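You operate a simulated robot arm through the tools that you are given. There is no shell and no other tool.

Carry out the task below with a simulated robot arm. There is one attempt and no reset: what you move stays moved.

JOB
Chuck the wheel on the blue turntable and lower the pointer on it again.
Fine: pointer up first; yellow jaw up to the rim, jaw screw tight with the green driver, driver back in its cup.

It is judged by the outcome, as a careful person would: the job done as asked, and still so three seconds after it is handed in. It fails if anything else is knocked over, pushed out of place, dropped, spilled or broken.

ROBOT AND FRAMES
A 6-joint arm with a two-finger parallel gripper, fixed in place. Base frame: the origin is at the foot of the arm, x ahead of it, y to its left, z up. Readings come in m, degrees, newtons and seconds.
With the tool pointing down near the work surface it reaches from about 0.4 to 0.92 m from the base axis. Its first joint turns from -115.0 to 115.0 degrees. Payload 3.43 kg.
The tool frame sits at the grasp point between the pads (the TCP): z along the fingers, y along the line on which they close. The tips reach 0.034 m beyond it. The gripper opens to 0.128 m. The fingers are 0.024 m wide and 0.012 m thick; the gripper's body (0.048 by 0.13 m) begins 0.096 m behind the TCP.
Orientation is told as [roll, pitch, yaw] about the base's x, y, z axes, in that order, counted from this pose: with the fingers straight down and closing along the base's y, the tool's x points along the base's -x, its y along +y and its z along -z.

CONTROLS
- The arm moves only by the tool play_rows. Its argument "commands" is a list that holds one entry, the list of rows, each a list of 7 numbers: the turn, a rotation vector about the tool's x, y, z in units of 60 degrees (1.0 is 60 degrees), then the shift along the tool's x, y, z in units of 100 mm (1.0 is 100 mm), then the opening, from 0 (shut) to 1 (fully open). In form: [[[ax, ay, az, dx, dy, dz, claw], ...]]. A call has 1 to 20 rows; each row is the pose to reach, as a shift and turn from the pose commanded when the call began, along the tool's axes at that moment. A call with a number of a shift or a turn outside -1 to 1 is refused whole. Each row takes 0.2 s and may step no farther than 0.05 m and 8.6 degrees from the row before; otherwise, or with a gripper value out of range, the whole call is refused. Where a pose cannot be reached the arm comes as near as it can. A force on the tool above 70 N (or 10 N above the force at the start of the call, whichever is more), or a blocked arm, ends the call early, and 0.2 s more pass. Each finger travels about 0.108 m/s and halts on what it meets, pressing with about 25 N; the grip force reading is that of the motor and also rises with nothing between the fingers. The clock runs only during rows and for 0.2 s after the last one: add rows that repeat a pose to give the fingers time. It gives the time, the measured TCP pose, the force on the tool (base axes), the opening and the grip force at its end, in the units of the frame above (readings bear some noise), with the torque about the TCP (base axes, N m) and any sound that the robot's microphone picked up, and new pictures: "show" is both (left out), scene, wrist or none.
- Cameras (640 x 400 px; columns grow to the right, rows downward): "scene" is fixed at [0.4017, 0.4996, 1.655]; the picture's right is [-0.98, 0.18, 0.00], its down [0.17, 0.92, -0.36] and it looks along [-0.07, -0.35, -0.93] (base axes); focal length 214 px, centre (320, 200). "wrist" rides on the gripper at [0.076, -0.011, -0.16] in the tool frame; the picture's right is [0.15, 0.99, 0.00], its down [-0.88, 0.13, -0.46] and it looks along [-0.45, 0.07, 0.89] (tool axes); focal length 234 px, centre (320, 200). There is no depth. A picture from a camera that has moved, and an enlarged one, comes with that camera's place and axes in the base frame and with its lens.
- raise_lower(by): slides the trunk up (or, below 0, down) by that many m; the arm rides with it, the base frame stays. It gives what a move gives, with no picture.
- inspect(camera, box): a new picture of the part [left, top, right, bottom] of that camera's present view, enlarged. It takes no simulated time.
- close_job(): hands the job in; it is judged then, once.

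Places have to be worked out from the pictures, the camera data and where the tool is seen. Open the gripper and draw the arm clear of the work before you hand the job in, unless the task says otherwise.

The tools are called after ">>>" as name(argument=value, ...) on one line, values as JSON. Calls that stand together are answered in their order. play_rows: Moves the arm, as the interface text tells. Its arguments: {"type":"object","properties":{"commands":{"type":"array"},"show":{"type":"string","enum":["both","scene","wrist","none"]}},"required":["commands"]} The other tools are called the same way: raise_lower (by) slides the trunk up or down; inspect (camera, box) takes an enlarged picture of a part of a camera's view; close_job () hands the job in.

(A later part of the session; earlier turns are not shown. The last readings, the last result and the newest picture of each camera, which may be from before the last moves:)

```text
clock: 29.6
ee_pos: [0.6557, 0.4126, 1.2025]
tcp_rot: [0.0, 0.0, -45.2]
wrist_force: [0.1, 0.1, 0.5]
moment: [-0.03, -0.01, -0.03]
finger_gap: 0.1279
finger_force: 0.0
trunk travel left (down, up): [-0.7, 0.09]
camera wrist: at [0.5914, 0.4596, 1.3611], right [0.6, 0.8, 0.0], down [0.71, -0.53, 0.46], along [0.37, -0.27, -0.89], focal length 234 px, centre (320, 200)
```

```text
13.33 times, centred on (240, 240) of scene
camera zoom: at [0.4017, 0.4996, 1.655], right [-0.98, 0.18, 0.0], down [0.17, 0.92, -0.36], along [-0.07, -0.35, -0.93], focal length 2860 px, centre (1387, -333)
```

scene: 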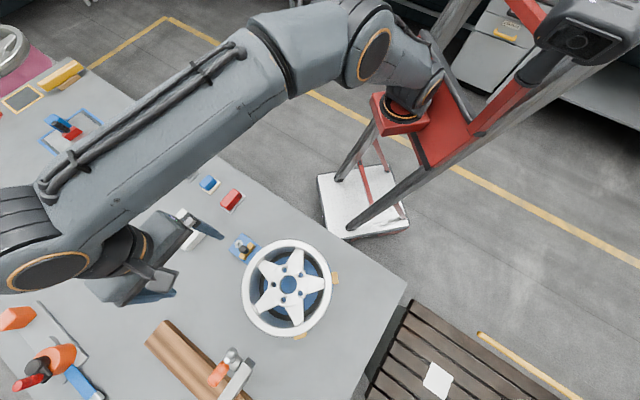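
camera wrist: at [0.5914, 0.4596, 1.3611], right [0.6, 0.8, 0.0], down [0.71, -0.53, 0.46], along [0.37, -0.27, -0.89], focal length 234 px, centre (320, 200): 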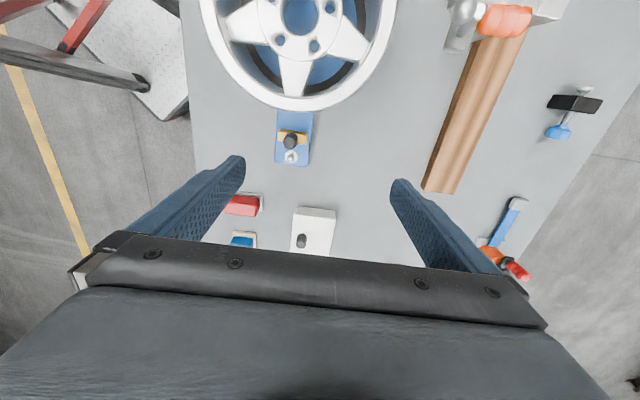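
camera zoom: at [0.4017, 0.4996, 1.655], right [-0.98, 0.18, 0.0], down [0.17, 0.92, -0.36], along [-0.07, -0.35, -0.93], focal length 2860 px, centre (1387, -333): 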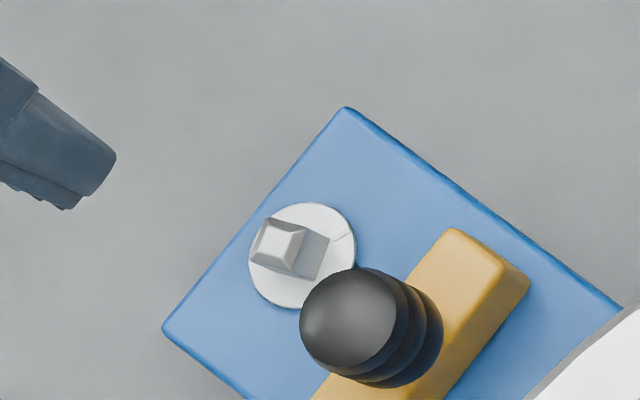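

Triangulated: the jaw knob is at u=0.701, v=-0.211 with its top at z≈0.897, the block top is ≈0.856, and the rim edge is at v≈-0.144, so the jaw must travel about 55 mm inward. I move above the knob and descend.

>>> play_rows(commands=[[[0, 0, 0, -0.113, -0.136, 0.25, 1], [0, 0, 0, -0.226, -0.272, 0.5, 1], [0, 0, 0, -0.339, -0.408, 0.75, 1], [0, 0, 0, -0.451, -0.544, 1.0, 1]]], show="none")

>>> play_rows(commands=[[[0, 0, 0, 0, 0, 0.25, 1], [0, 0, 0, 0, 0, 0.5, 1], [0, 0, 0, 0, 0, 0.75, 1], [0, 0, 0, 0, 0, 1.0, 1], [0, 0, 0, 0, 0, 1.0, 1]]], show="both")

>>> inspect(camera="wrist", box=[224, 80, 416, 200])

```text
clock: 30.6
ee_pos: [0.6462, 0.3456, 1.1008]
tcp_rot: [0.1, 0.0, -45.0]
wrist_force: [-0.5, -0.6, 0.5]
moment: [0.02, 0.03, 0.04]
finger_gap: 0.1278
finger_force: 0.0
trunk travel left (down, up): [-0.7, 0.09]
```

```text
clock: 31.8
ee_pos: [0.6478, 0.3444, 0.9998]
tcp_rot: [0.0, 0.0, -45.0]
wrist_force: [0.6, 0.0, -0.3]
moment: [-0.02, 0.0, 0.0]
finger_gap: 0.1281
finger_force: 0.1
trunk travel left (down, up): [-0.7, 0.09]
camera wrist: at [0.5854, 0.391, 1.1583], right [0.6, 0.8, 0.0], down [0.71, -0.53, 0.46], along [0.37, -0.27, -0.89], focal length 234 px, centre (320, 200)
```

scene: 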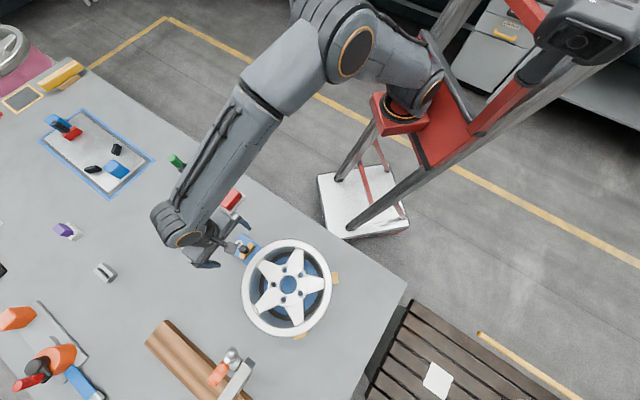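
wrist: 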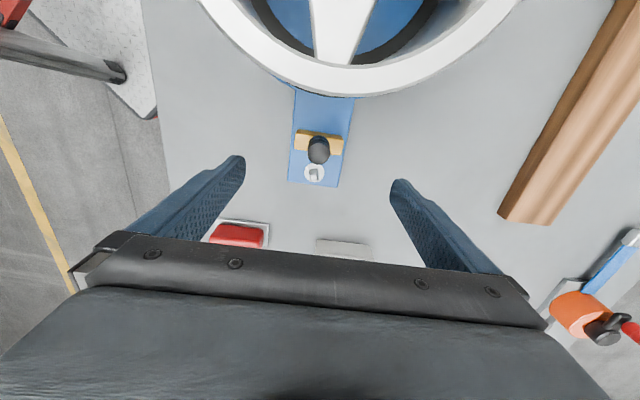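

```text
3.33 times, centred on (320, 140) of wrist
camera zoom: at [0.5854, 0.391, 1.1583], right [0.6, 0.8, 0.0], down [0.71, -0.53, 0.46], along [0.37, -0.27, -0.89], focal length 781 px, centre (320, 400)
```

zoom: 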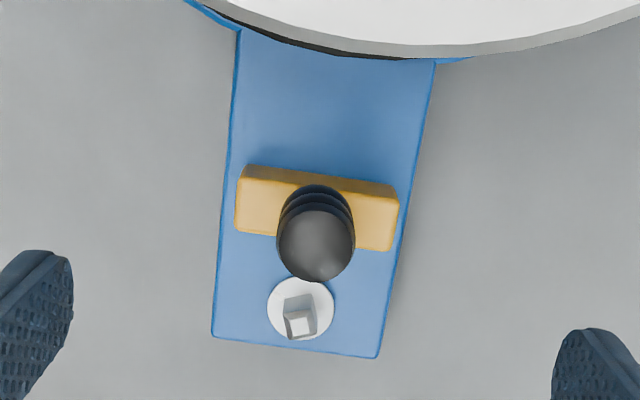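

The knob is confirmed at u≈0.700, v≈-0.2105. I descend the last 0.1 m with fingers straddling the knob, slightly to its outer side so the pads won't touch the rim later.

>>> play_rows(commands=[[[0, 0, 0, -0.01, -0.005, 0.2, 1], [0, 0, 0, -0.02, -0.01, 0.4, 1], [0, 0, 0, -0.025, -0.012, 0.6, 1], [0, 0, 0, -0.025, -0.012, 0.8, 1], [0, 0, 0, -0.025, -0.012, 1.0, 1], [0, 0, 0, -0.025, -0.012, 1.0, 1]]], show="both")

>>> inspect(camera="wrist", box=[224, 100, 416, 220])

```text
clock: 33.2
ee_pos: [0.649, 0.3391, 0.9014]
tcp_rot: [0.1, -0.1, -45.0]
wrist_force: [-0.5, -0.1, -0.4]
moment: [-0.01, 0.0, -0.03]
finger_gap: 0.128
finger_force: 0.0
trunk travel left (down, up): [-0.7, 0.09]
camera wrist: at [0.586, 0.3866, 1.0609], right [0.6, 0.8, 0.0], down [0.71, -0.53, 0.46], along [0.37, -0.27, -0.89], focal length 234 px, centre (320, 200)
```

scene: 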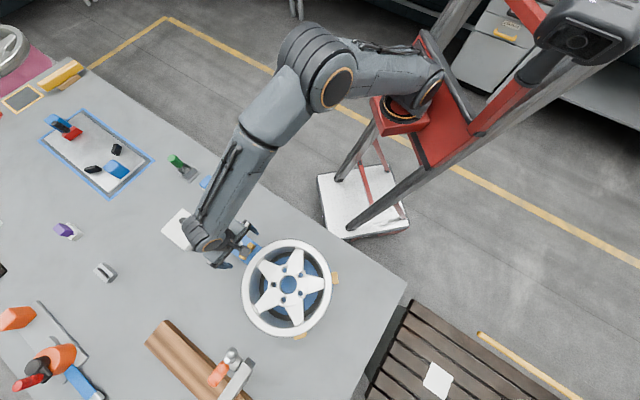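
wrist: 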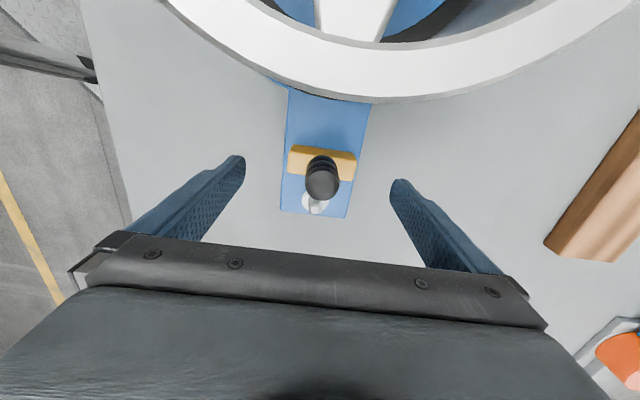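

```text
3.33 times, centred on (320, 160) of wrist
camera zoom: at [0.586, 0.3866, 1.0609], right [0.6, 0.8, 0.0], down [0.71, -0.53, 0.46], along [0.37, -0.27, -0.89], focal length 781 px, centre (320, 333)
```

zoom: 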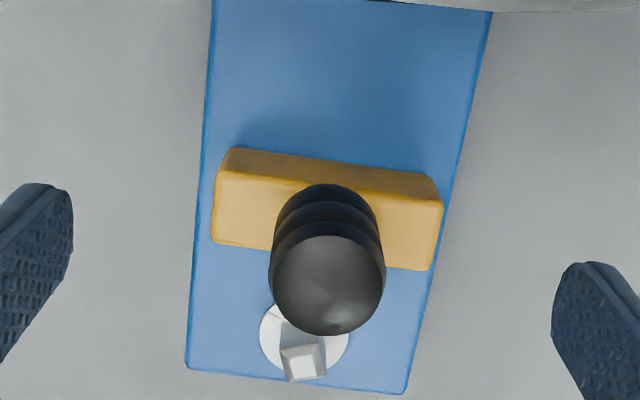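

Fingers straddle the knob with clearance above the block. I nudge to centre and close.

>>> play_rows(commands=[[[0, 0, 0, 0.01, 0.015, 0.03, 1], [0, 0, 0, 0.01, 0.015, 0.03, 0.6], [0, 0, 0, 0.01, 0.015, 0.03, 0.35], [0, 0, 0, 0.01, 0.015, 0.03, 0.2], [0, 0, 0, 0.01, 0.015, 0.03, 0], [0, 0, 0, 0.01, 0.015, 0.03, 0], [0, 0, 0, 0.01, 0.015, 0.03, 0]]], show="wrist")

```text
clock: 34.8
ee_pos: [0.6497, 0.3423, 0.899]
tcp_rot: [0.0, 0.0, -45.0]
wrist_force: [-0.3, 0.8, -1.1]
moment: [-0.09, 0.06, -0.03]
finger_gap: 0.0276
finger_force: 45.3
trunk travel left (down, up): [-0.7, 0.09]
camera wrist: at [0.5868, 0.3886, 1.0581], right [0.6, 0.8, 0.0], down [0.71, -0.53, 0.46], along [0.37, -0.27, -0.89], focal length 234 px, centre (320, 200)
```

wrist: 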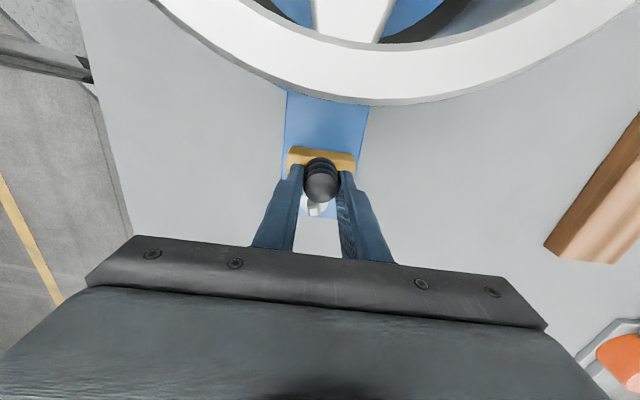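

The knob is held with practically no side load. I slide the jaw toward the wheel (+v, tool +x) by 25 mm first.

>>> play_rows(commands=[[[0, 0, 0, 0.05, 0, 0, 0], [0, 0, 0, 0.1, 0, 0, 0], [0, 0, 0, 0.15, 0, 0, 0], [0, 0, 0, 0.2, 0, 0, 0], [0, 0, 0, 0.25, 0, 0, 0]]], show="wrist")

```text
clock: 36.0
ee_pos: [0.6321, 0.361, 0.8993]
tcp_rot: [0.2, 0.0, -45.0]
wrist_force: [-0.3, -0.9, 7.5]
moment: [-0.52, -0.09, 0.12]
finger_gap: 0.0278
finger_force: 45.2
trunk travel left (down, up): [-0.7, 0.09]
camera wrist: at [0.5694, 0.4058, 1.058], right [0.6, 0.8, 0.0], down [0.71, -0.53, 0.46], along [0.37, -0.27, -0.89], focal length 234 px, centre (320, 200)
```

wrist: 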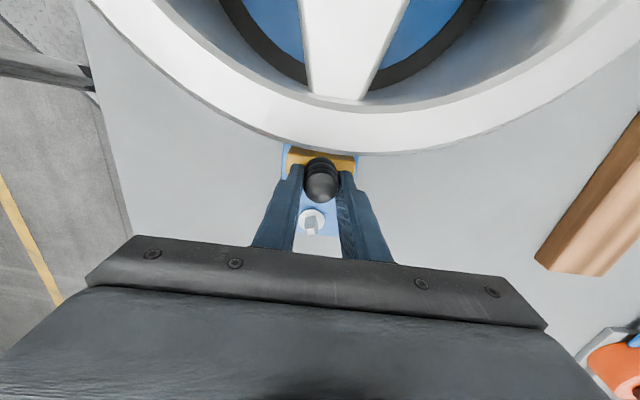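

The jaw slides easily with little force. I continue 22 mm and check.

>>> play_rows(commands=[[[0, 0, 0, 0.04, 0, 0, 0], [0, 0, 0, 0.08, 0, 0, 0], [0, 0, 0, 0.12, 0, 0, 0], [0, 0, 0, 0.16, 0, 0, 0], [0, 0, 0, 0.2, 0, 0, 0], [0, 0, 0, 0.22, 0, 0, 0]]], show="both")

>>> inspect(camera="wrist", box=[224, 100, 416, 220])

>>> inspect(camera="scene", box=[200, 220, 296, 280])

```text
clock: 37.4
ee_pos: [0.6174, 0.3755, 0.9003]
tcp_rot: [0.1, 0.0, -45.0]
wrist_force: [2.3, -1.2, 9.2]
moment: [-0.56, 0.01, -0.18]
finger_gap: 0.0275
finger_force: 45.2
trunk travel left (down, up): [-0.7, 0.09]
camera wrist: at [0.5542, 0.4219, 1.058], right [0.6, 0.8, 0.0], down [0.71, -0.53, 0.46], along [0.37, -0.27, -0.89], focal length 234 px, centre (320, 200)
```

scene: 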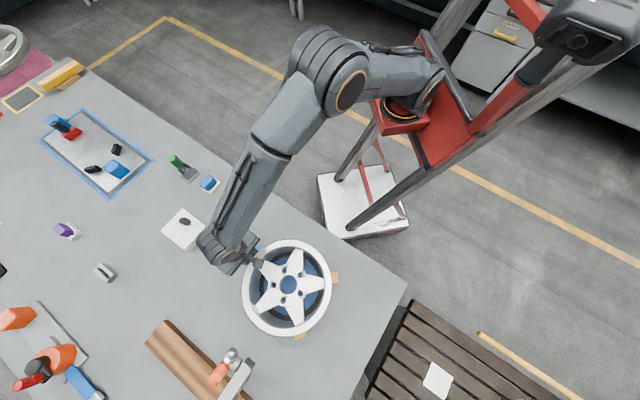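
wrist: 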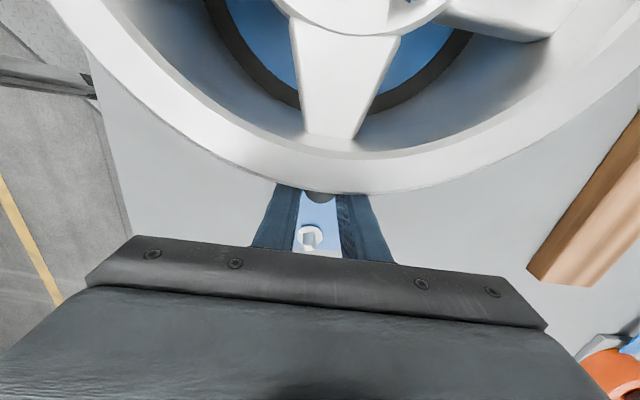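

```text
3.33 times, centred on (320, 160) of wrist
camera zoom: at [0.5542, 0.4219, 1.058], right [0.6, 0.8, 0.0], down [0.71, -0.53, 0.46], along [0.37, -0.27, -0.89], focal length 781 px, centre (320, 333)
```

zoom: 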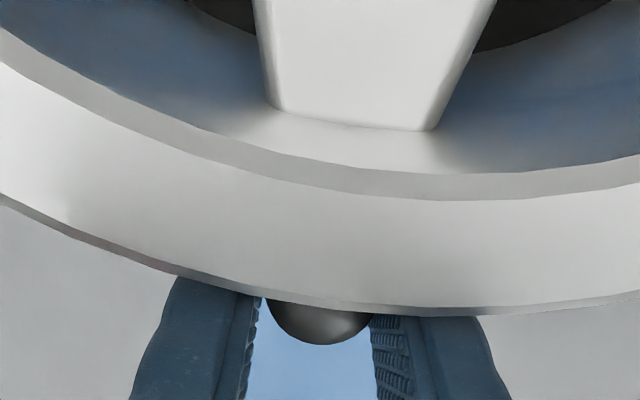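

```text
6.67 times, centred on (248, 250) of scene
camera zoom: at [0.4017, 0.4996, 1.655], right [-0.98, 0.18, 0.0], down [0.17, 0.92, -0.36], along [-0.07, -0.35, -0.93], focal length 1430 px, centre (800, -133)
```

zoom: 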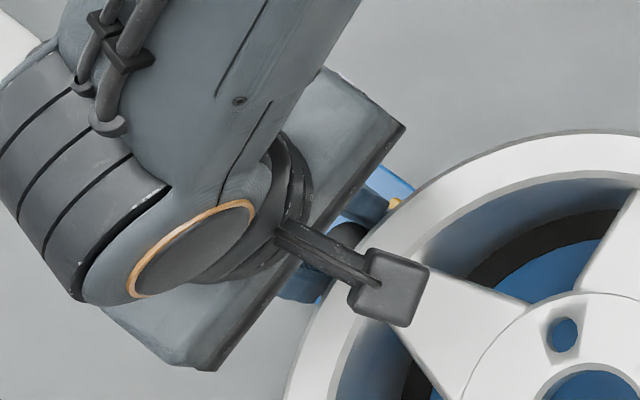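

About 10 mm should remain before contact. I advance in small steps and watch for a contact force.

>>> play_rows(commands=[[[0, 0, 0, 0.02, 0, 0, 0], [0, 0, 0, 0.04, 0, 0, 0], [0, 0, 0, 0.06, 0, 0, 0], [0, 0, 0, 0.08, 0, 0, 0], [0, 0, 0, 0.08, 0, 0, 0]]], show="none")

```text
clock: 38.6
ee_pos: [0.6125, 0.3808, 0.9007]
tcp_rot: [0.1, 0.1, -45.0]
wrist_force: [28.5, -27.5, 1.5]
moment: [-0.54, -0.31, 0.01]
finger_gap: 0.0274
finger_force: 45.0
trunk travel left (down, up): [-0.7, 0.09]
```

A contact force of about 40 N has appeared at v≈-0.164, which fits the jaw meeting the rim. I look at the pictures to confirm.

>>> play_rows(commands=[[[0, 0, 0, 0, 0, 0, 0], [0, 0, 0, 0, 0, 0, 0]]], show="both")

>>> inspect(camera="wrist", box=[256, 160, 384, 240])

>>> inspect(camera="scene", box=[232, 230, 344, 300])

```text
clock: 39.2
ee_pos: [0.6113, 0.3816, 0.9]
tcp_rot: [0.0, 0.0, -45.0]
wrist_force: [26.7, -26.8, 0.4]
moment: [-0.62, -0.63, -0.04]
finger_gap: 0.0275
finger_force: 44.8
trunk travel left (down, up): [-0.7, 0.09]
camera wrist: at [0.5489, 0.4271, 1.0576], right [0.6, 0.8, 0.0], down [0.71, -0.53, 0.46], along [0.37, -0.27, -0.89], focal length 234 px, centre (320, 200)
```

scene: 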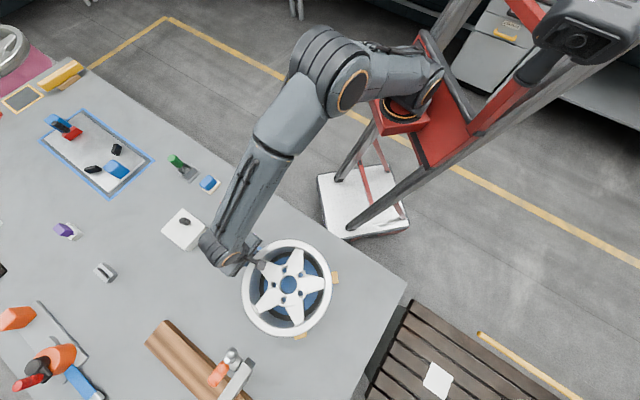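
wrist: 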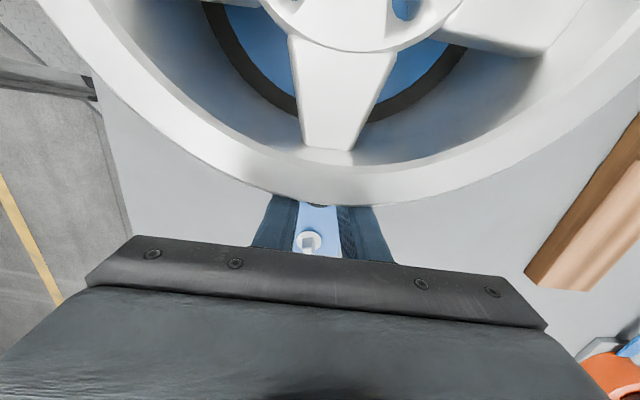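

```text
5.00 times, centred on (320, 200) of wrist
camera zoom: at [0.5489, 0.4271, 1.0576], right [0.6, 0.8, 0.0], down [0.71, -0.53, 0.46], along [0.37, -0.27, -0.89], focal length 1171 px, centre (320, 200)
```

zoom: 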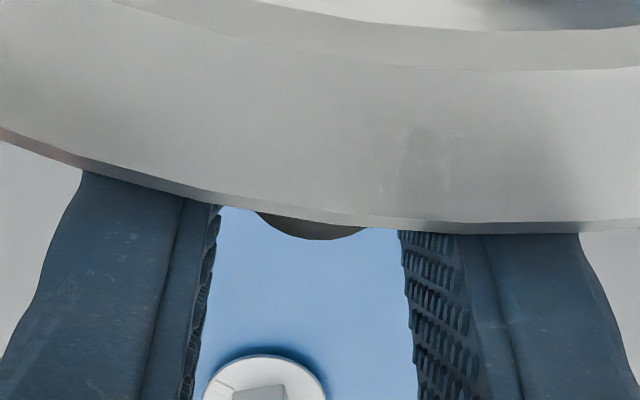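

```text
5.71 times, centred on (288, 265) of scene
camera zoom: at [0.4017, 0.4996, 1.655], right [-0.98, 0.18, 0.0], down [0.17, 0.92, -0.36], along [-0.07, -0.35, -0.93], focal length 1226 px, centre (503, -171)
```

zoom: 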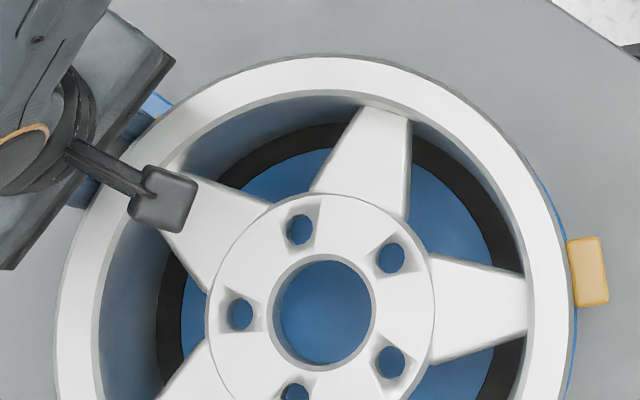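

The wheel hub has not shifted, and the knob slipped about 3 mm in the pads once the jaw met the rim, so the jaw is up against it. I open the fingers and rise straight up.

>>> play_rows(commands=[[[0, 0, 0, 0, 0, 0, 0.3], [0, 0, 0, 0, 0, 0, 0.6], [0, 0, 0, 0, 0, 0, 1], [0, 0, 0, 0, 0, 0, 1], [0, 0, 0, -0.03, 0, -0.1, 1], [0, 0, 0, -0.04, 0, -0.3, 1], [0, 0, 0, -0.04, 0, -0.6, 1], [0, 0, 0, -0.04, 0, -0.9, 1]]], show="both")

>>> inspect(camera="wrist", box=[240, 110, 400, 210])

```text
clock: 41.0
ee_pos: [0.6119, 0.3804, 0.9885]
tcp_rot: [0.0, 0.1, -45.0]
wrist_force: [0.2, -1.2, -0.1]
moment: [-0.01, 0.01, 0.01]
finger_gap: 0.1281
finger_force: 0.1
trunk travel left (down, up): [-0.7, 0.09]
camera wrist: at [0.5491, 0.4265, 1.1466], right [0.6, 0.8, 0.0], down [0.71, -0.53, 0.46], along [0.37, -0.27, -0.89], focal length 234 px, centre (320, 200)
```

scene: 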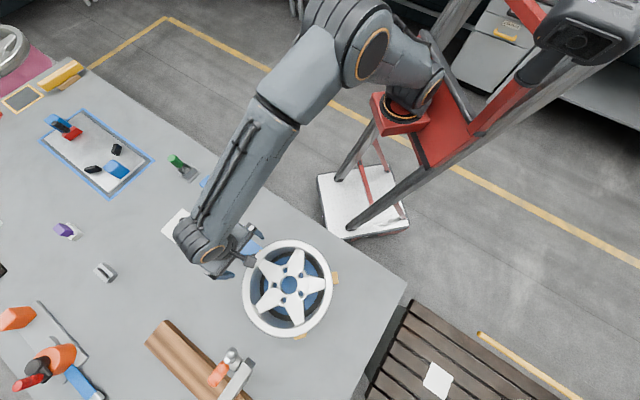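
wrist: 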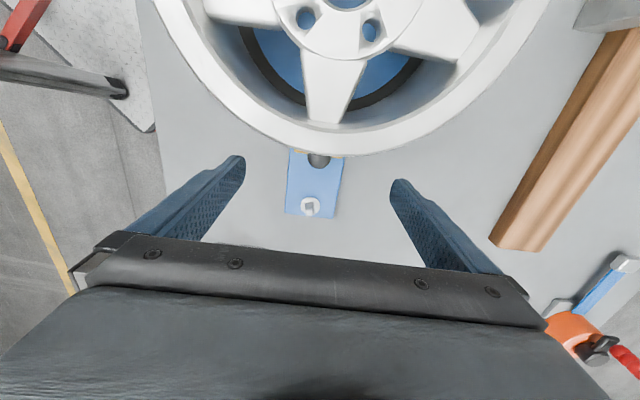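

```text
4.00 times, centred on (320, 160) of wrist
camera zoom: at [0.5491, 0.4265, 1.1466], right [0.6, 0.8, 0.0], down [0.71, -0.53, 0.46], along [0.37, -0.27, -0.89], focal length 937 px, centre (320, 360)
```

zoom: 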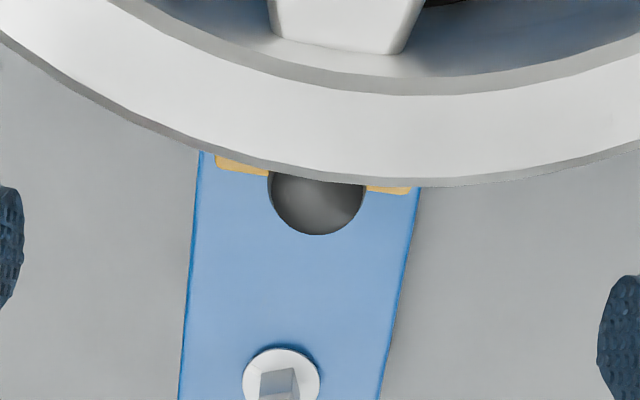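

The jaw block's corners show at the rim edge. Now for the green driver: I rise clear and travel toward it at a safe height, turning the tool back toward yaw 0.

>>> play_rows(commands=[[[0, 0, 0, 0, 0, -0.4, 1], [0, 0, 0, 0, 0, -0.8, 1], [0, 0, 0, -0.3, -0.15, -1.0, 1], [0, 0, 0, -0.65, -0.33, -1.0, 1], [0, 0, 0, -1.0, -0.5, -1.0, 1]]], show="none")

>>> play_rows(commands=[[[0, 0, -0.12, -0.2, -0.1, -0.2, 1], [0, 0, -0.24, -0.4, -0.2, -0.4, 1], [0, 0, -0.36, -0.6, -0.3, -0.6, 1], [0, 0, -0.48, -0.8, -0.4, -0.8, 1], [0, 0, -0.61, -0.9, -0.5, -1.0, 1], [0, 0, -0.75, -1.0, -0.6, -1.0, 1], [0, 0, -0.75, -1.0, -0.6, -1.0, 1]]], show="both")

```text
clock: 42.2
ee_pos: [0.6513, 0.2712, 1.088]
tcp_rot: [0.1, -0.1, -45.0]
wrist_force: [-0.8, 1.0, 0.2]
moment: [-0.03, -0.04, 0.0]
finger_gap: 0.1279
finger_force: 0.1
trunk travel left (down, up): [-0.7, 0.09]
```

```text
clock: 43.8
ee_pos: [0.6752, 0.1587, 1.1885]
tcp_rot: [0.0, 0.1, 0.1]
wrist_force: [0.4, -0.4, -0.6]
moment: [0.02, 0.0, 0.02]
finger_gap: 0.1281
finger_force: 0.1
trunk travel left (down, up): [-0.7, 0.09]
camera wrist: at [0.5996, 0.1489, 1.3471], right [-0.15, 0.99, 0.0], down [0.88, 0.13, 0.46], along [0.45, 0.07, -0.89], focal length 234 px, centre (320, 200)
```

scene: 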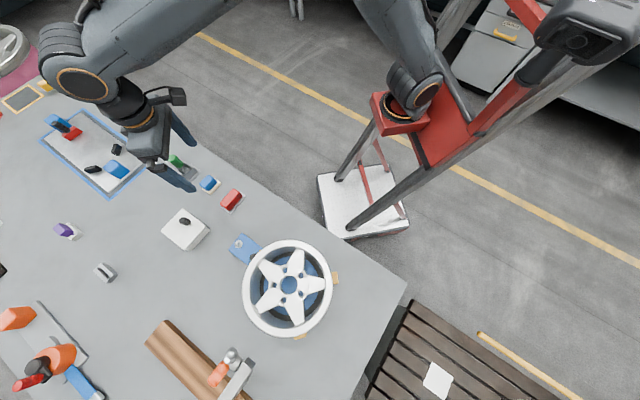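
wrist: 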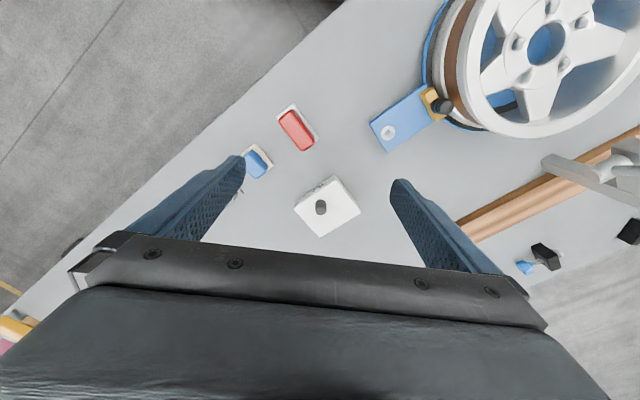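

This view shows the jaw from the side. I enlarge it to confirm contact with the rim, and check the fixed jaws and pointer in the scene.

>>> inspect(camera="wrist", box=[360, 70, 488, 150])

>>> inspect(camera="scene", box=[160, 150, 256, 210])

>>> inspect(camera="scene", box=[216, 220, 344, 300])

```text
5.00 times, centred on (424, 110) of wrist
camera zoom: at [0.5996, 0.1489, 1.3471], right [-0.15, 0.99, 0.0], down [0.88, 0.13, 0.46], along [0.45, 0.07, -0.89], focal length 1171 px, centre (-200, 650)
```

zoom: 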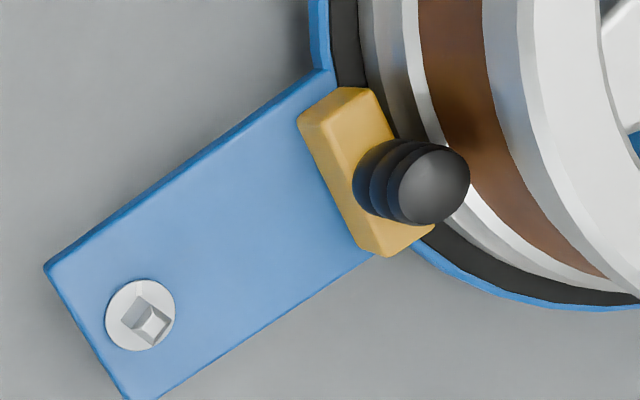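

```text
6.67 times, centred on (208, 180) of scene
camera zoom: at [0.4017, 0.4996, 1.655], right [-0.98, 0.18, 0.0], down [0.17, 0.92, -0.36], along [-0.07, -0.35, -0.93], focal length 1430 px, centre (1067, 333)
```

zoom: 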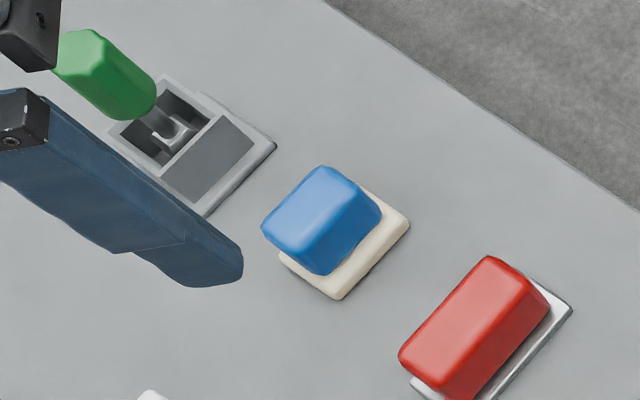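

```text
5.00 times, centred on (280, 260) of scene
camera zoom: at [0.4017, 0.4996, 1.655], right [-0.98, 0.18, 0.0], down [0.17, 0.92, -0.36], along [-0.07, -0.35, -0.93], focal length 1072 px, centre (520, -100)
```

zoom: 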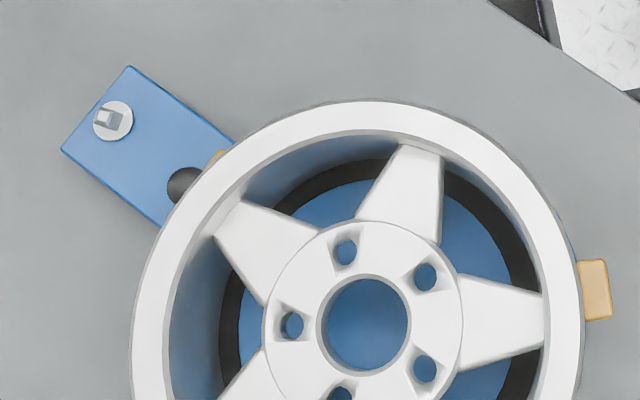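

The jaw sits against the rim's lower flange, and the wheel and fixed jaws look unmoved. The green hex-handled driver stands upright in one compartment of its cup. I move closer to view it.

>>> play_rows(commands=[[[0, 0, 0, -0.1, -0.25, 0, 1], [0, 0, 0, -0.2, -0.5, 0, 1], [0, 0, 0, -0.3, -0.75, 0, 1], [0, 0, 0, -0.4, -1.0, 0, 1]]], show="none")

>>> play_rows(commands=[[[0, 0, 0, -0.1, -0.25, 0, 1], [0, 0, 0, -0.2, -0.5, 0, 1], [0, 0, 0, -0.3, -0.75, 0, 1], [0, 0, 0, -0.4, -1.0, 0, 1], [0, 0, 0, -0.4, -1.0, 0, 1]]], show="both")

```text
clock: 44.8
ee_pos: [0.717, 0.0587, 1.1861]
tcp_rot: [0.0, 0.0, -0.1]
wrist_force: [-0.7, 0.2, 0.3]
moment: [-0.05, -0.01, -0.01]
finger_gap: 0.1282
finger_force: 0.1
trunk travel left (down, up): [-0.7, 0.09]
```

```text
clock: 46.0
ee_pos: [0.7561, -0.0393, 1.1848]
tcp_rot: [0.0, 0.0, 0.0]
wrist_force: [-0.8, 0.3, 0.3]
moment: [0.04, -0.01, 0.02]
finger_gap: 0.128
finger_force: 0.0
trunk travel left (down, up): [-0.7, 0.09]
camera wrist: at [0.68, -0.0506, 1.3435], right [-0.15, 0.99, 0.0], down [0.88, 0.13, 0.46], along [0.45, 0.07, -0.89], focal length 234 px, centre (320, 200)
```

scene: 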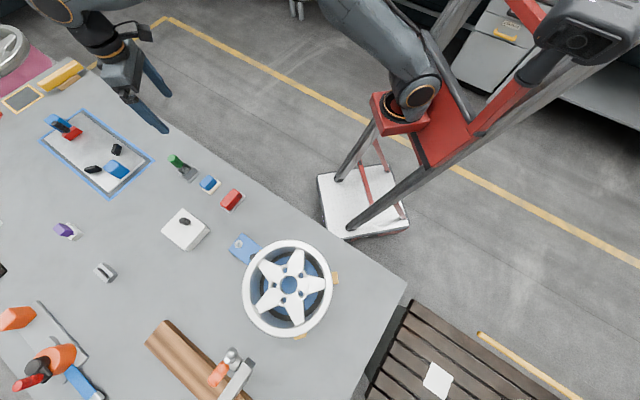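
wrist: 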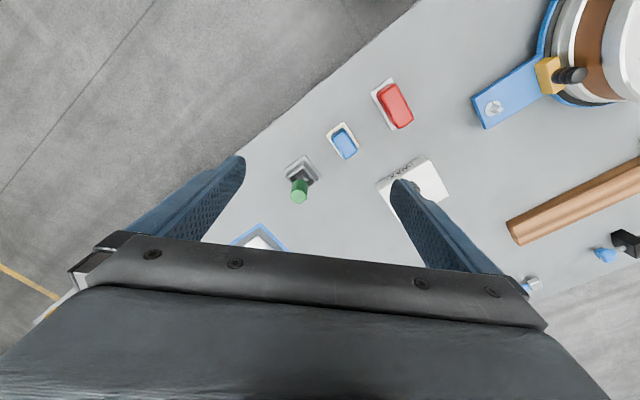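

>>> inspect(camera="wrist", box=[256, 140, 352, 200])

>>> inspect(camera="scene", box=[156, 145, 204, 175])

>>> inspect(camera="wrist", box=[448, 40, 608, 140])

```text
6.67 times, centred on (304, 170) of wrist
camera zoom: at [0.68, -0.0506, 1.3435], right [-0.15, 0.99, 0.0], down [0.88, 0.13, 0.46], along [0.45, 0.07, -0.89], focal length 1561 px, centre (427, 400)
```

zoom: 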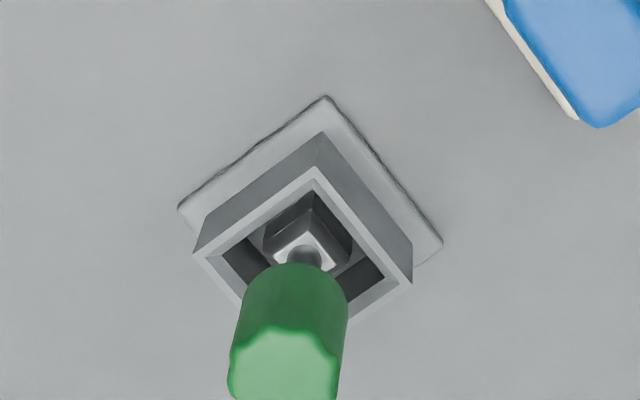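

```text
13.33 times, centred on (180, 160) of scene
camera zoom: at [0.4017, 0.4996, 1.655], right [-0.98, 0.18, 0.0], down [0.17, 0.92, -0.36], along [-0.07, -0.35, -0.93], focal length 2860 px, centre (2187, 733)
```

zoom: 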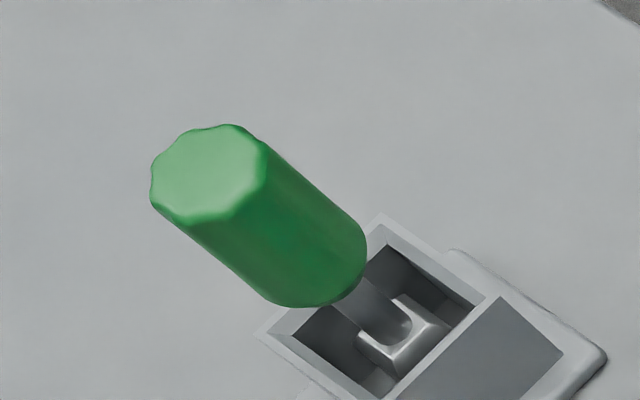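

```text
4.00 times, centred on (528, 90) of wrist
camera zoom: at [0.68, -0.0506, 1.3435], right [-0.15, 0.99, 0.0], down [0.88, 0.13, 0.46], along [0.45, 0.07, -0.89], focal length 937 px, centre (-512, 640)
```

zoom: 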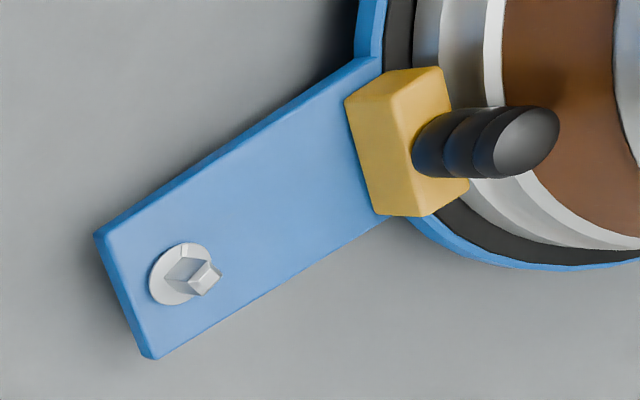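

The driver stands at about (0.899, -0.063), with its handle top near z≈0.905 and handle diameter ≈0.033, and a square socket below sitting in a square cup aligned with it. That is near the reach limit, so I lower the trunk back by 0.2 m, which also brings the base forward.

>>> raise_lower(by=-0.2)

>>> play_rows(commands=[[[0, 0, 0, 0, 0, 0, 1]]], show="both")

>>> inspect(camera="wrist", box=[240, 120, 368, 200])

```text
clock: 48.1
ee_pos: [0.7578, -0.0407, 0.9895]
tcp_rot: [0.1, 0.0, 0.0]
wrist_force: [0.7, 0.7, -0.3]
moment: [-0.01, 0.01, 0.03]
finger_gap: 0.1281
finger_force: 0.0
trunk travel left (down, up): [-0.5, 0.29]
```

```text
clock: 48.5
ee_pos: [0.7574, -0.0408, 0.9893]
tcp_rot: [0.0, -0.1, 0.0]
wrist_force: [0.0, 0.8, 0.2]
moment: [0.05, 0.02, 0.01]
finger_gap: 0.128
finger_force: 0.0
trunk travel left (down, up): [-0.5, 0.29]
camera wrist: at [0.6804, -0.0512, 1.1473], right [-0.15, 0.99, 0.0], down [0.88, 0.13, 0.46], along [0.45, 0.07, -0.89], focal length 234 px, centre (320, 200)
```

scene: 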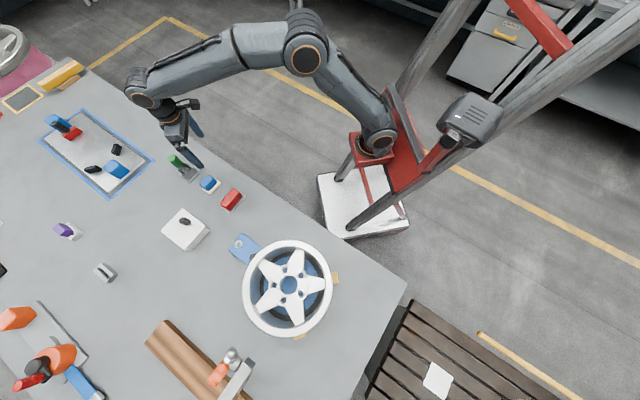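
wrist: 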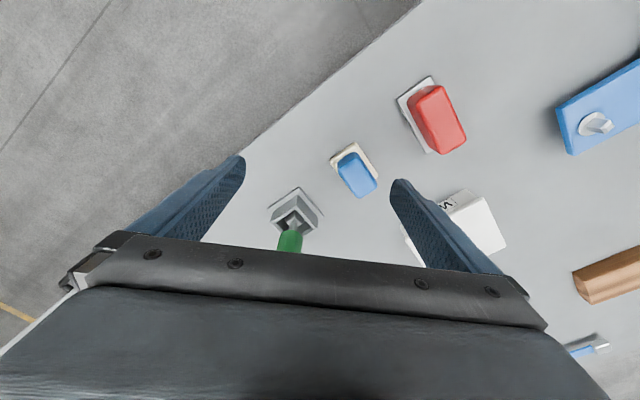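

```text
5.00 times, centred on (304, 160) of wrist
camera zoom: at [0.6804, -0.0512, 1.1473], right [-0.15, 0.99, 0.0], down [0.88, 0.13, 0.46], along [0.45, 0.07, -0.89], focal length 1171 px, centre (400, 400)
```

zoom: 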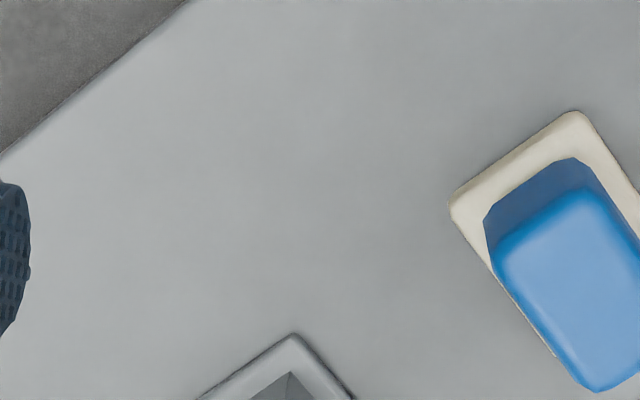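

The trunk moves purely vertically, so a higher trunk gives better reach at this height. I raise it by 0.2 m again and then approach above the driver.

>>> raise_lower(by=0.2)

>>> play_rows(commands=[[[0, 0, 0, -0.1, -0.05, 0.25, 1], [0, 0, 0, -0.25, -0.1, 0.5, 1], [0, 0, 0, -0.4, -0.15, 0.75, 1], [0, 0, 0, -0.5, -0.2, 1.0, 1], [0, 0, 0, -0.5, -0.2, 1.0, 1]]], show="both")

>>> inspect(camera="wrist", box=[240, 130, 368, 210])

```text
clock: 50.7
ee_pos: [0.7579, -0.0401, 1.1884]
tcp_rot: [0.0, 0.0, 0.0]
wrist_force: [0.3, 1.2, -0.5]
moment: [0.01, 0.01, 0.0]
finger_gap: 0.1279
finger_force: 0.3
trunk travel left (down, up): [-0.7, 0.09]
```

```text
clock: 51.9
ee_pos: [0.8088, -0.0627, 1.0899]
tcp_rot: [0.0, 0.0, 0.0]
wrist_force: [1.4, -0.9, 0.2]
moment: [-0.01, -0.01, -0.02]
finger_gap: 0.128
finger_force: 0.1
trunk travel left (down, up): [-0.7, 0.09]
camera wrist: at [0.7317, -0.0721, 1.248], right [-0.15, 0.99, 0.0], down [0.88, 0.13, 0.46], along [0.45, 0.07, -0.89], focal length 234 px, centre (320, 200)
```

scene: 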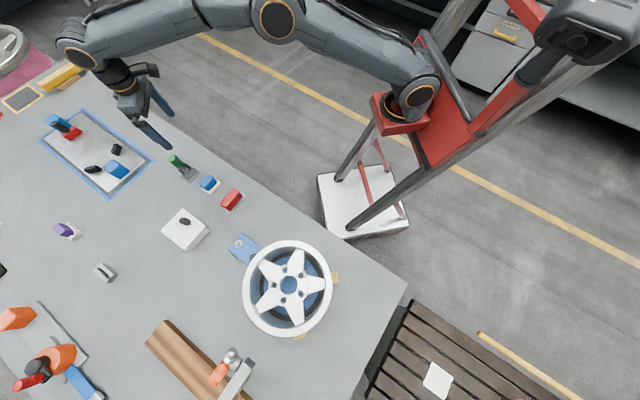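
wrist: 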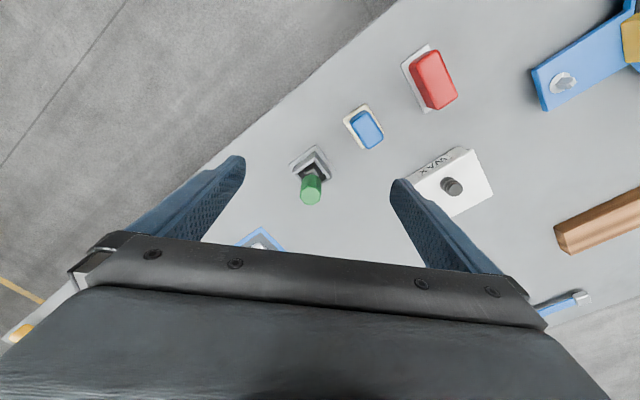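

```text
5.00 times, centred on (304, 170) of wrist
camera zoom: at [0.7317, -0.0721, 1.248], right [-0.15, 0.99, 0.0], down [0.88, 0.13, 0.46], along [0.45, 0.07, -0.89], focal length 1171 px, centre (400, 350)
```

zoom: 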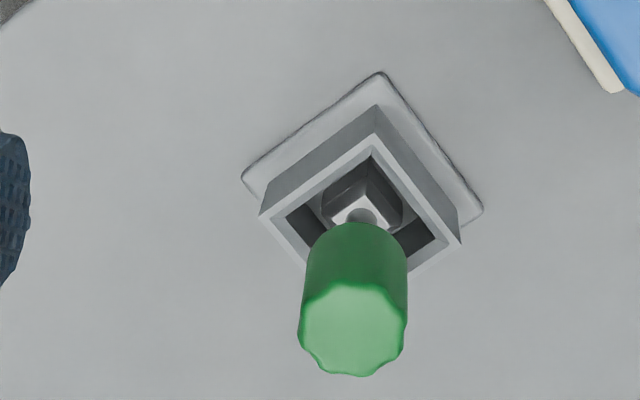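

The cup is a 55 mm square with corners along the base axes, centred at (0.898, -0.0625), and the driver axis coincides with it. I plan to grip the handle with yaw +45° to leave room for clockwise turning, so I rotate the tool and move above the handle with partly opened fingers.

>>> play_rows(commands=[[[0, 0, -0.125, -0.12, 0, 0.08, 0.8], [0, 0, -0.25, -0.24, 0, 0.16, 0.7], [0, 0, -0.375, -0.36, 0, 0.24, 0.65], [0, 0, -0.5, -0.48, 0, 0.32, 0.65], [0, 0, -0.625, -0.6, 0, 0.4, 0.65], [0, 0, -0.75, -0.75, 0, 0.5, 0.65], [0, 0, -0.75, -0.75, 0, 0.5, 0.65]]], show="both")

>>> inspect(camera="wrist", box=[240, 110, 400, 210])

```text
clock: 53.5
ee_pos: [0.8593, -0.0581, 1.0359]
tcp_rot: [0.0, 0.0, 45.1]
wrist_force: [-0.1, 0.7, -0.5]
moment: [0.0, 0.0, 0.0]
finger_gap: 0.0834
finger_force: 0.0
out of reach, approached as far as the arm can: row 5, 6, 7
trunk travel left (down, up): [-0.7, 0.09]
camera wrist: at [0.8122, -0.1185, 1.1941], right [-0.8, 0.59, 0.0], down [0.53, 0.72, 0.46], along [0.27, 0.37, -0.89], focal length 234 px, centre (320, 200)
```

scene: 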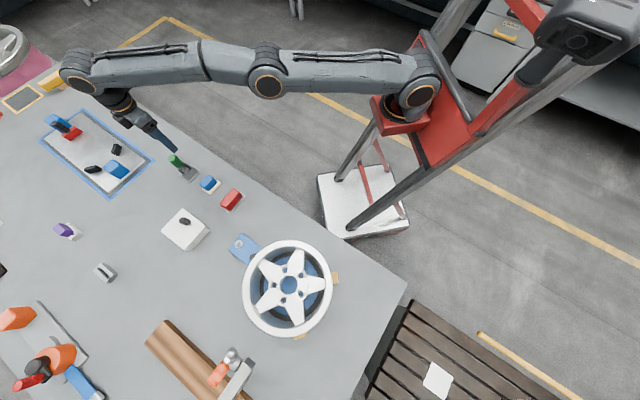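
wrist: 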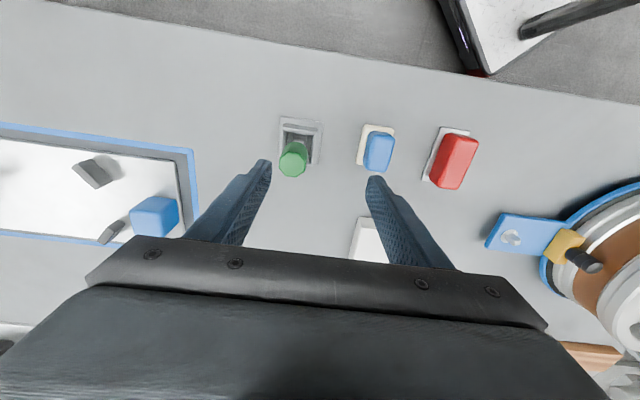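

```text
4.00 times, centred on (320, 160) of wrist
camera zoom: at [0.8122, -0.1185, 1.1941], right [-0.8, 0.59, 0.0], down [0.53, 0.72, 0.46], along [0.27, 0.37, -0.89], focal length 937 px, centre (320, 360)
```

zoom: 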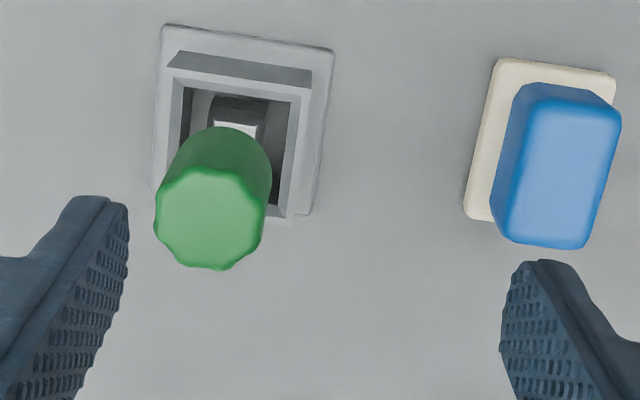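

The arm is fully extended here at r≈0.86. I test whether lowering the tool increases the reach, keeping the finger tips above the handle top.

>>> play_rows(commands=[[[0, 0, 0, 0, 0, 0.2, 0.65], [0, 0, 0, 0, 0, 0.4, 0.65], [0, 0, 0, 0, 0, 0.6, 0.65], [0, 0, 0, 0, 0, 0.6, 0.65]]], show="none")

```text
clock: 54.5
ee_pos: [0.8562, -0.0598, 0.9769]
tcp_rot: [0.0, -0.1, 45.0]
wrist_force: [-0.5, -0.2, 0.2]
moment: [-0.01, -0.02, 0.01]
finger_gap: 0.0831
finger_force: 0.0
trunk travel left (down, up): [-0.7, 0.09]
```

No reach complaint at z=0.977, so I move outward 42 mm toward the handle axis at this height.

>>> play_rows(commands=[[[0, 0, 0, -0.1, -0.1, 0, 0.65], [0, 0, 0, -0.2, -0.2, 0, 0.65], [0, 0, 0, -0.3, -0.3, 0, 0.65], [0, 0, 0, -0.3, -0.3, 0, 0.65]]], show="both")

>>> inspect(camera="wrist", box=[240, 110, 400, 210])

```text
clock: 55.5
ee_pos: [0.8633, -0.0567, 0.9741]
tcp_rot: [0.1, 0.0, 45.0]
wrist_force: [-1.4, -0.5, -0.5]
moment: [0.02, 0.03, 0.03]
finger_gap: 0.0832
finger_force: 0.0
out of reach, approached as far as the arm can: row 1, 2, 3, 4
trunk travel left (down, up): [-0.7, 0.09]
camera wrist: at [0.8175, -0.1166, 1.1327], right [-0.8, 0.6, 0.0], down [0.53, 0.71, 0.46], along [0.27, 0.37, -0.89], focal length 234 px, centre (320, 200)
```

scene: 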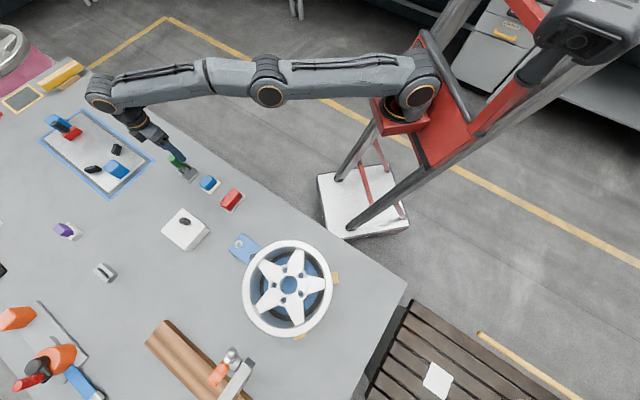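
wrist: 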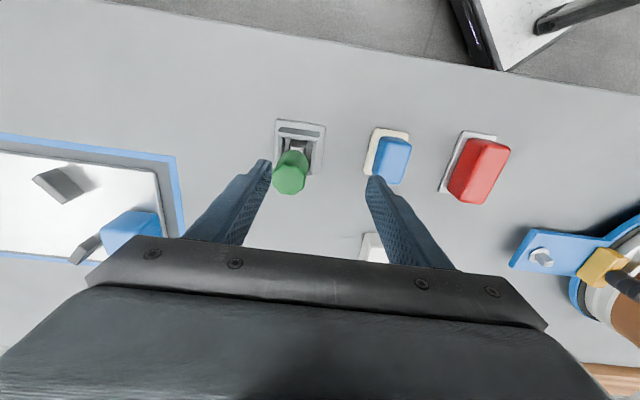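

```text
4.00 times, centred on (320, 160) of wrist
camera zoom: at [0.8175, -0.1166, 1.1327], right [-0.8, 0.6, 0.0], down [0.53, 0.71, 0.46], along [0.27, 0.37, -0.89], focal length 937 px, centre (320, 360)
```

zoom: 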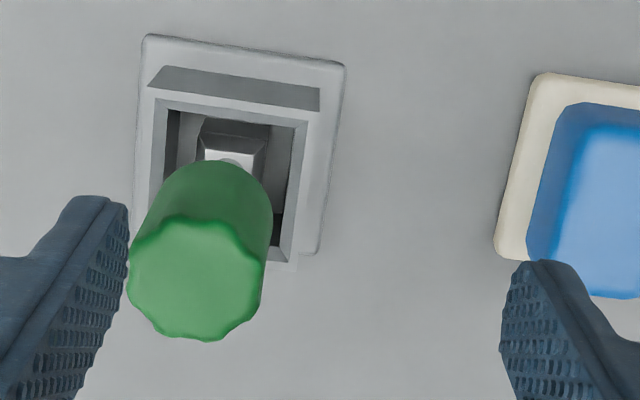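

Vertical-tool reach ends near x≈0.863 here, and the handle axis is at 0.898, so I'll use a small outward tilt, about 10–12° around the closing axis, with yaw 0, and a lower trunk. First I retreat upward and inward and turn the tool back to yaw 0.

>>> play_rows(commands=[[[0, 0, 0.0, 0.15, 0.15, -0.3, 0.65], [0, 0, 0.125, 0.3, 0.3, -0.5, 0.65], [0, 0, 0.25, 0.45, 0.45, -0.7, 0.65], [0, 0, 0.375, 0.55, 0.55, -0.9, 0.65], [0, 0, 0.5, 0.65, 0.65, -1.0, 0.65], [0, 0, 0.625, 0.7, 0.7, -1.0, 0.65], [0, 0, 0.75, 0.7, 0.7, -1.0, 0.65]]], show="none")

>>> play_rows(commands=[[[0, 0, 0, 0.05, 0, -0.3, 0.65], [0, 0, 0, 0.1, 0, -0.6, 0.65], [0, 0, 0, 0.1, 0, -0.9, 0.65], [0, 0, 0, 0.1, 0, -0.9, 0.65]]], show="none")

>>> raise_lower(by=-0.2)

```text
clock: 57.1
ee_pos: [0.7658, -0.0558, 1.0735]
tcp_rot: [0.0, 0.0, -0.1]
wrist_force: [0.4, -0.4, 0.7]
moment: [0.0, 0.0, 0.01]
finger_gap: 0.0831
finger_force: 0.1
trunk travel left (down, up): [-0.7, 0.09]
```

```text
clock: 58.1
ee_pos: [0.7546, -0.0557, 1.162]
tcp_rot: [0.1, 0.1, 0.0]
wrist_force: [0.4, -0.5, 0.7]
moment: [-0.01, -0.01, 0.03]
finger_gap: 0.0832
finger_force: 0.1
trunk travel left (down, up): [-0.7, 0.09]
```

```text
clock: 60.3
ee_pos: [0.7553, -0.0552, 0.9627]
tcp_rot: [0.0, 0.1, 0.0]
wrist_force: [-0.2, -0.9, -0.3]
moment: [0.03, 0.01, -0.02]
finger_gap: 0.0832
finger_force: 0.0
trunk travel left (down, up): [-0.5, 0.29]
```

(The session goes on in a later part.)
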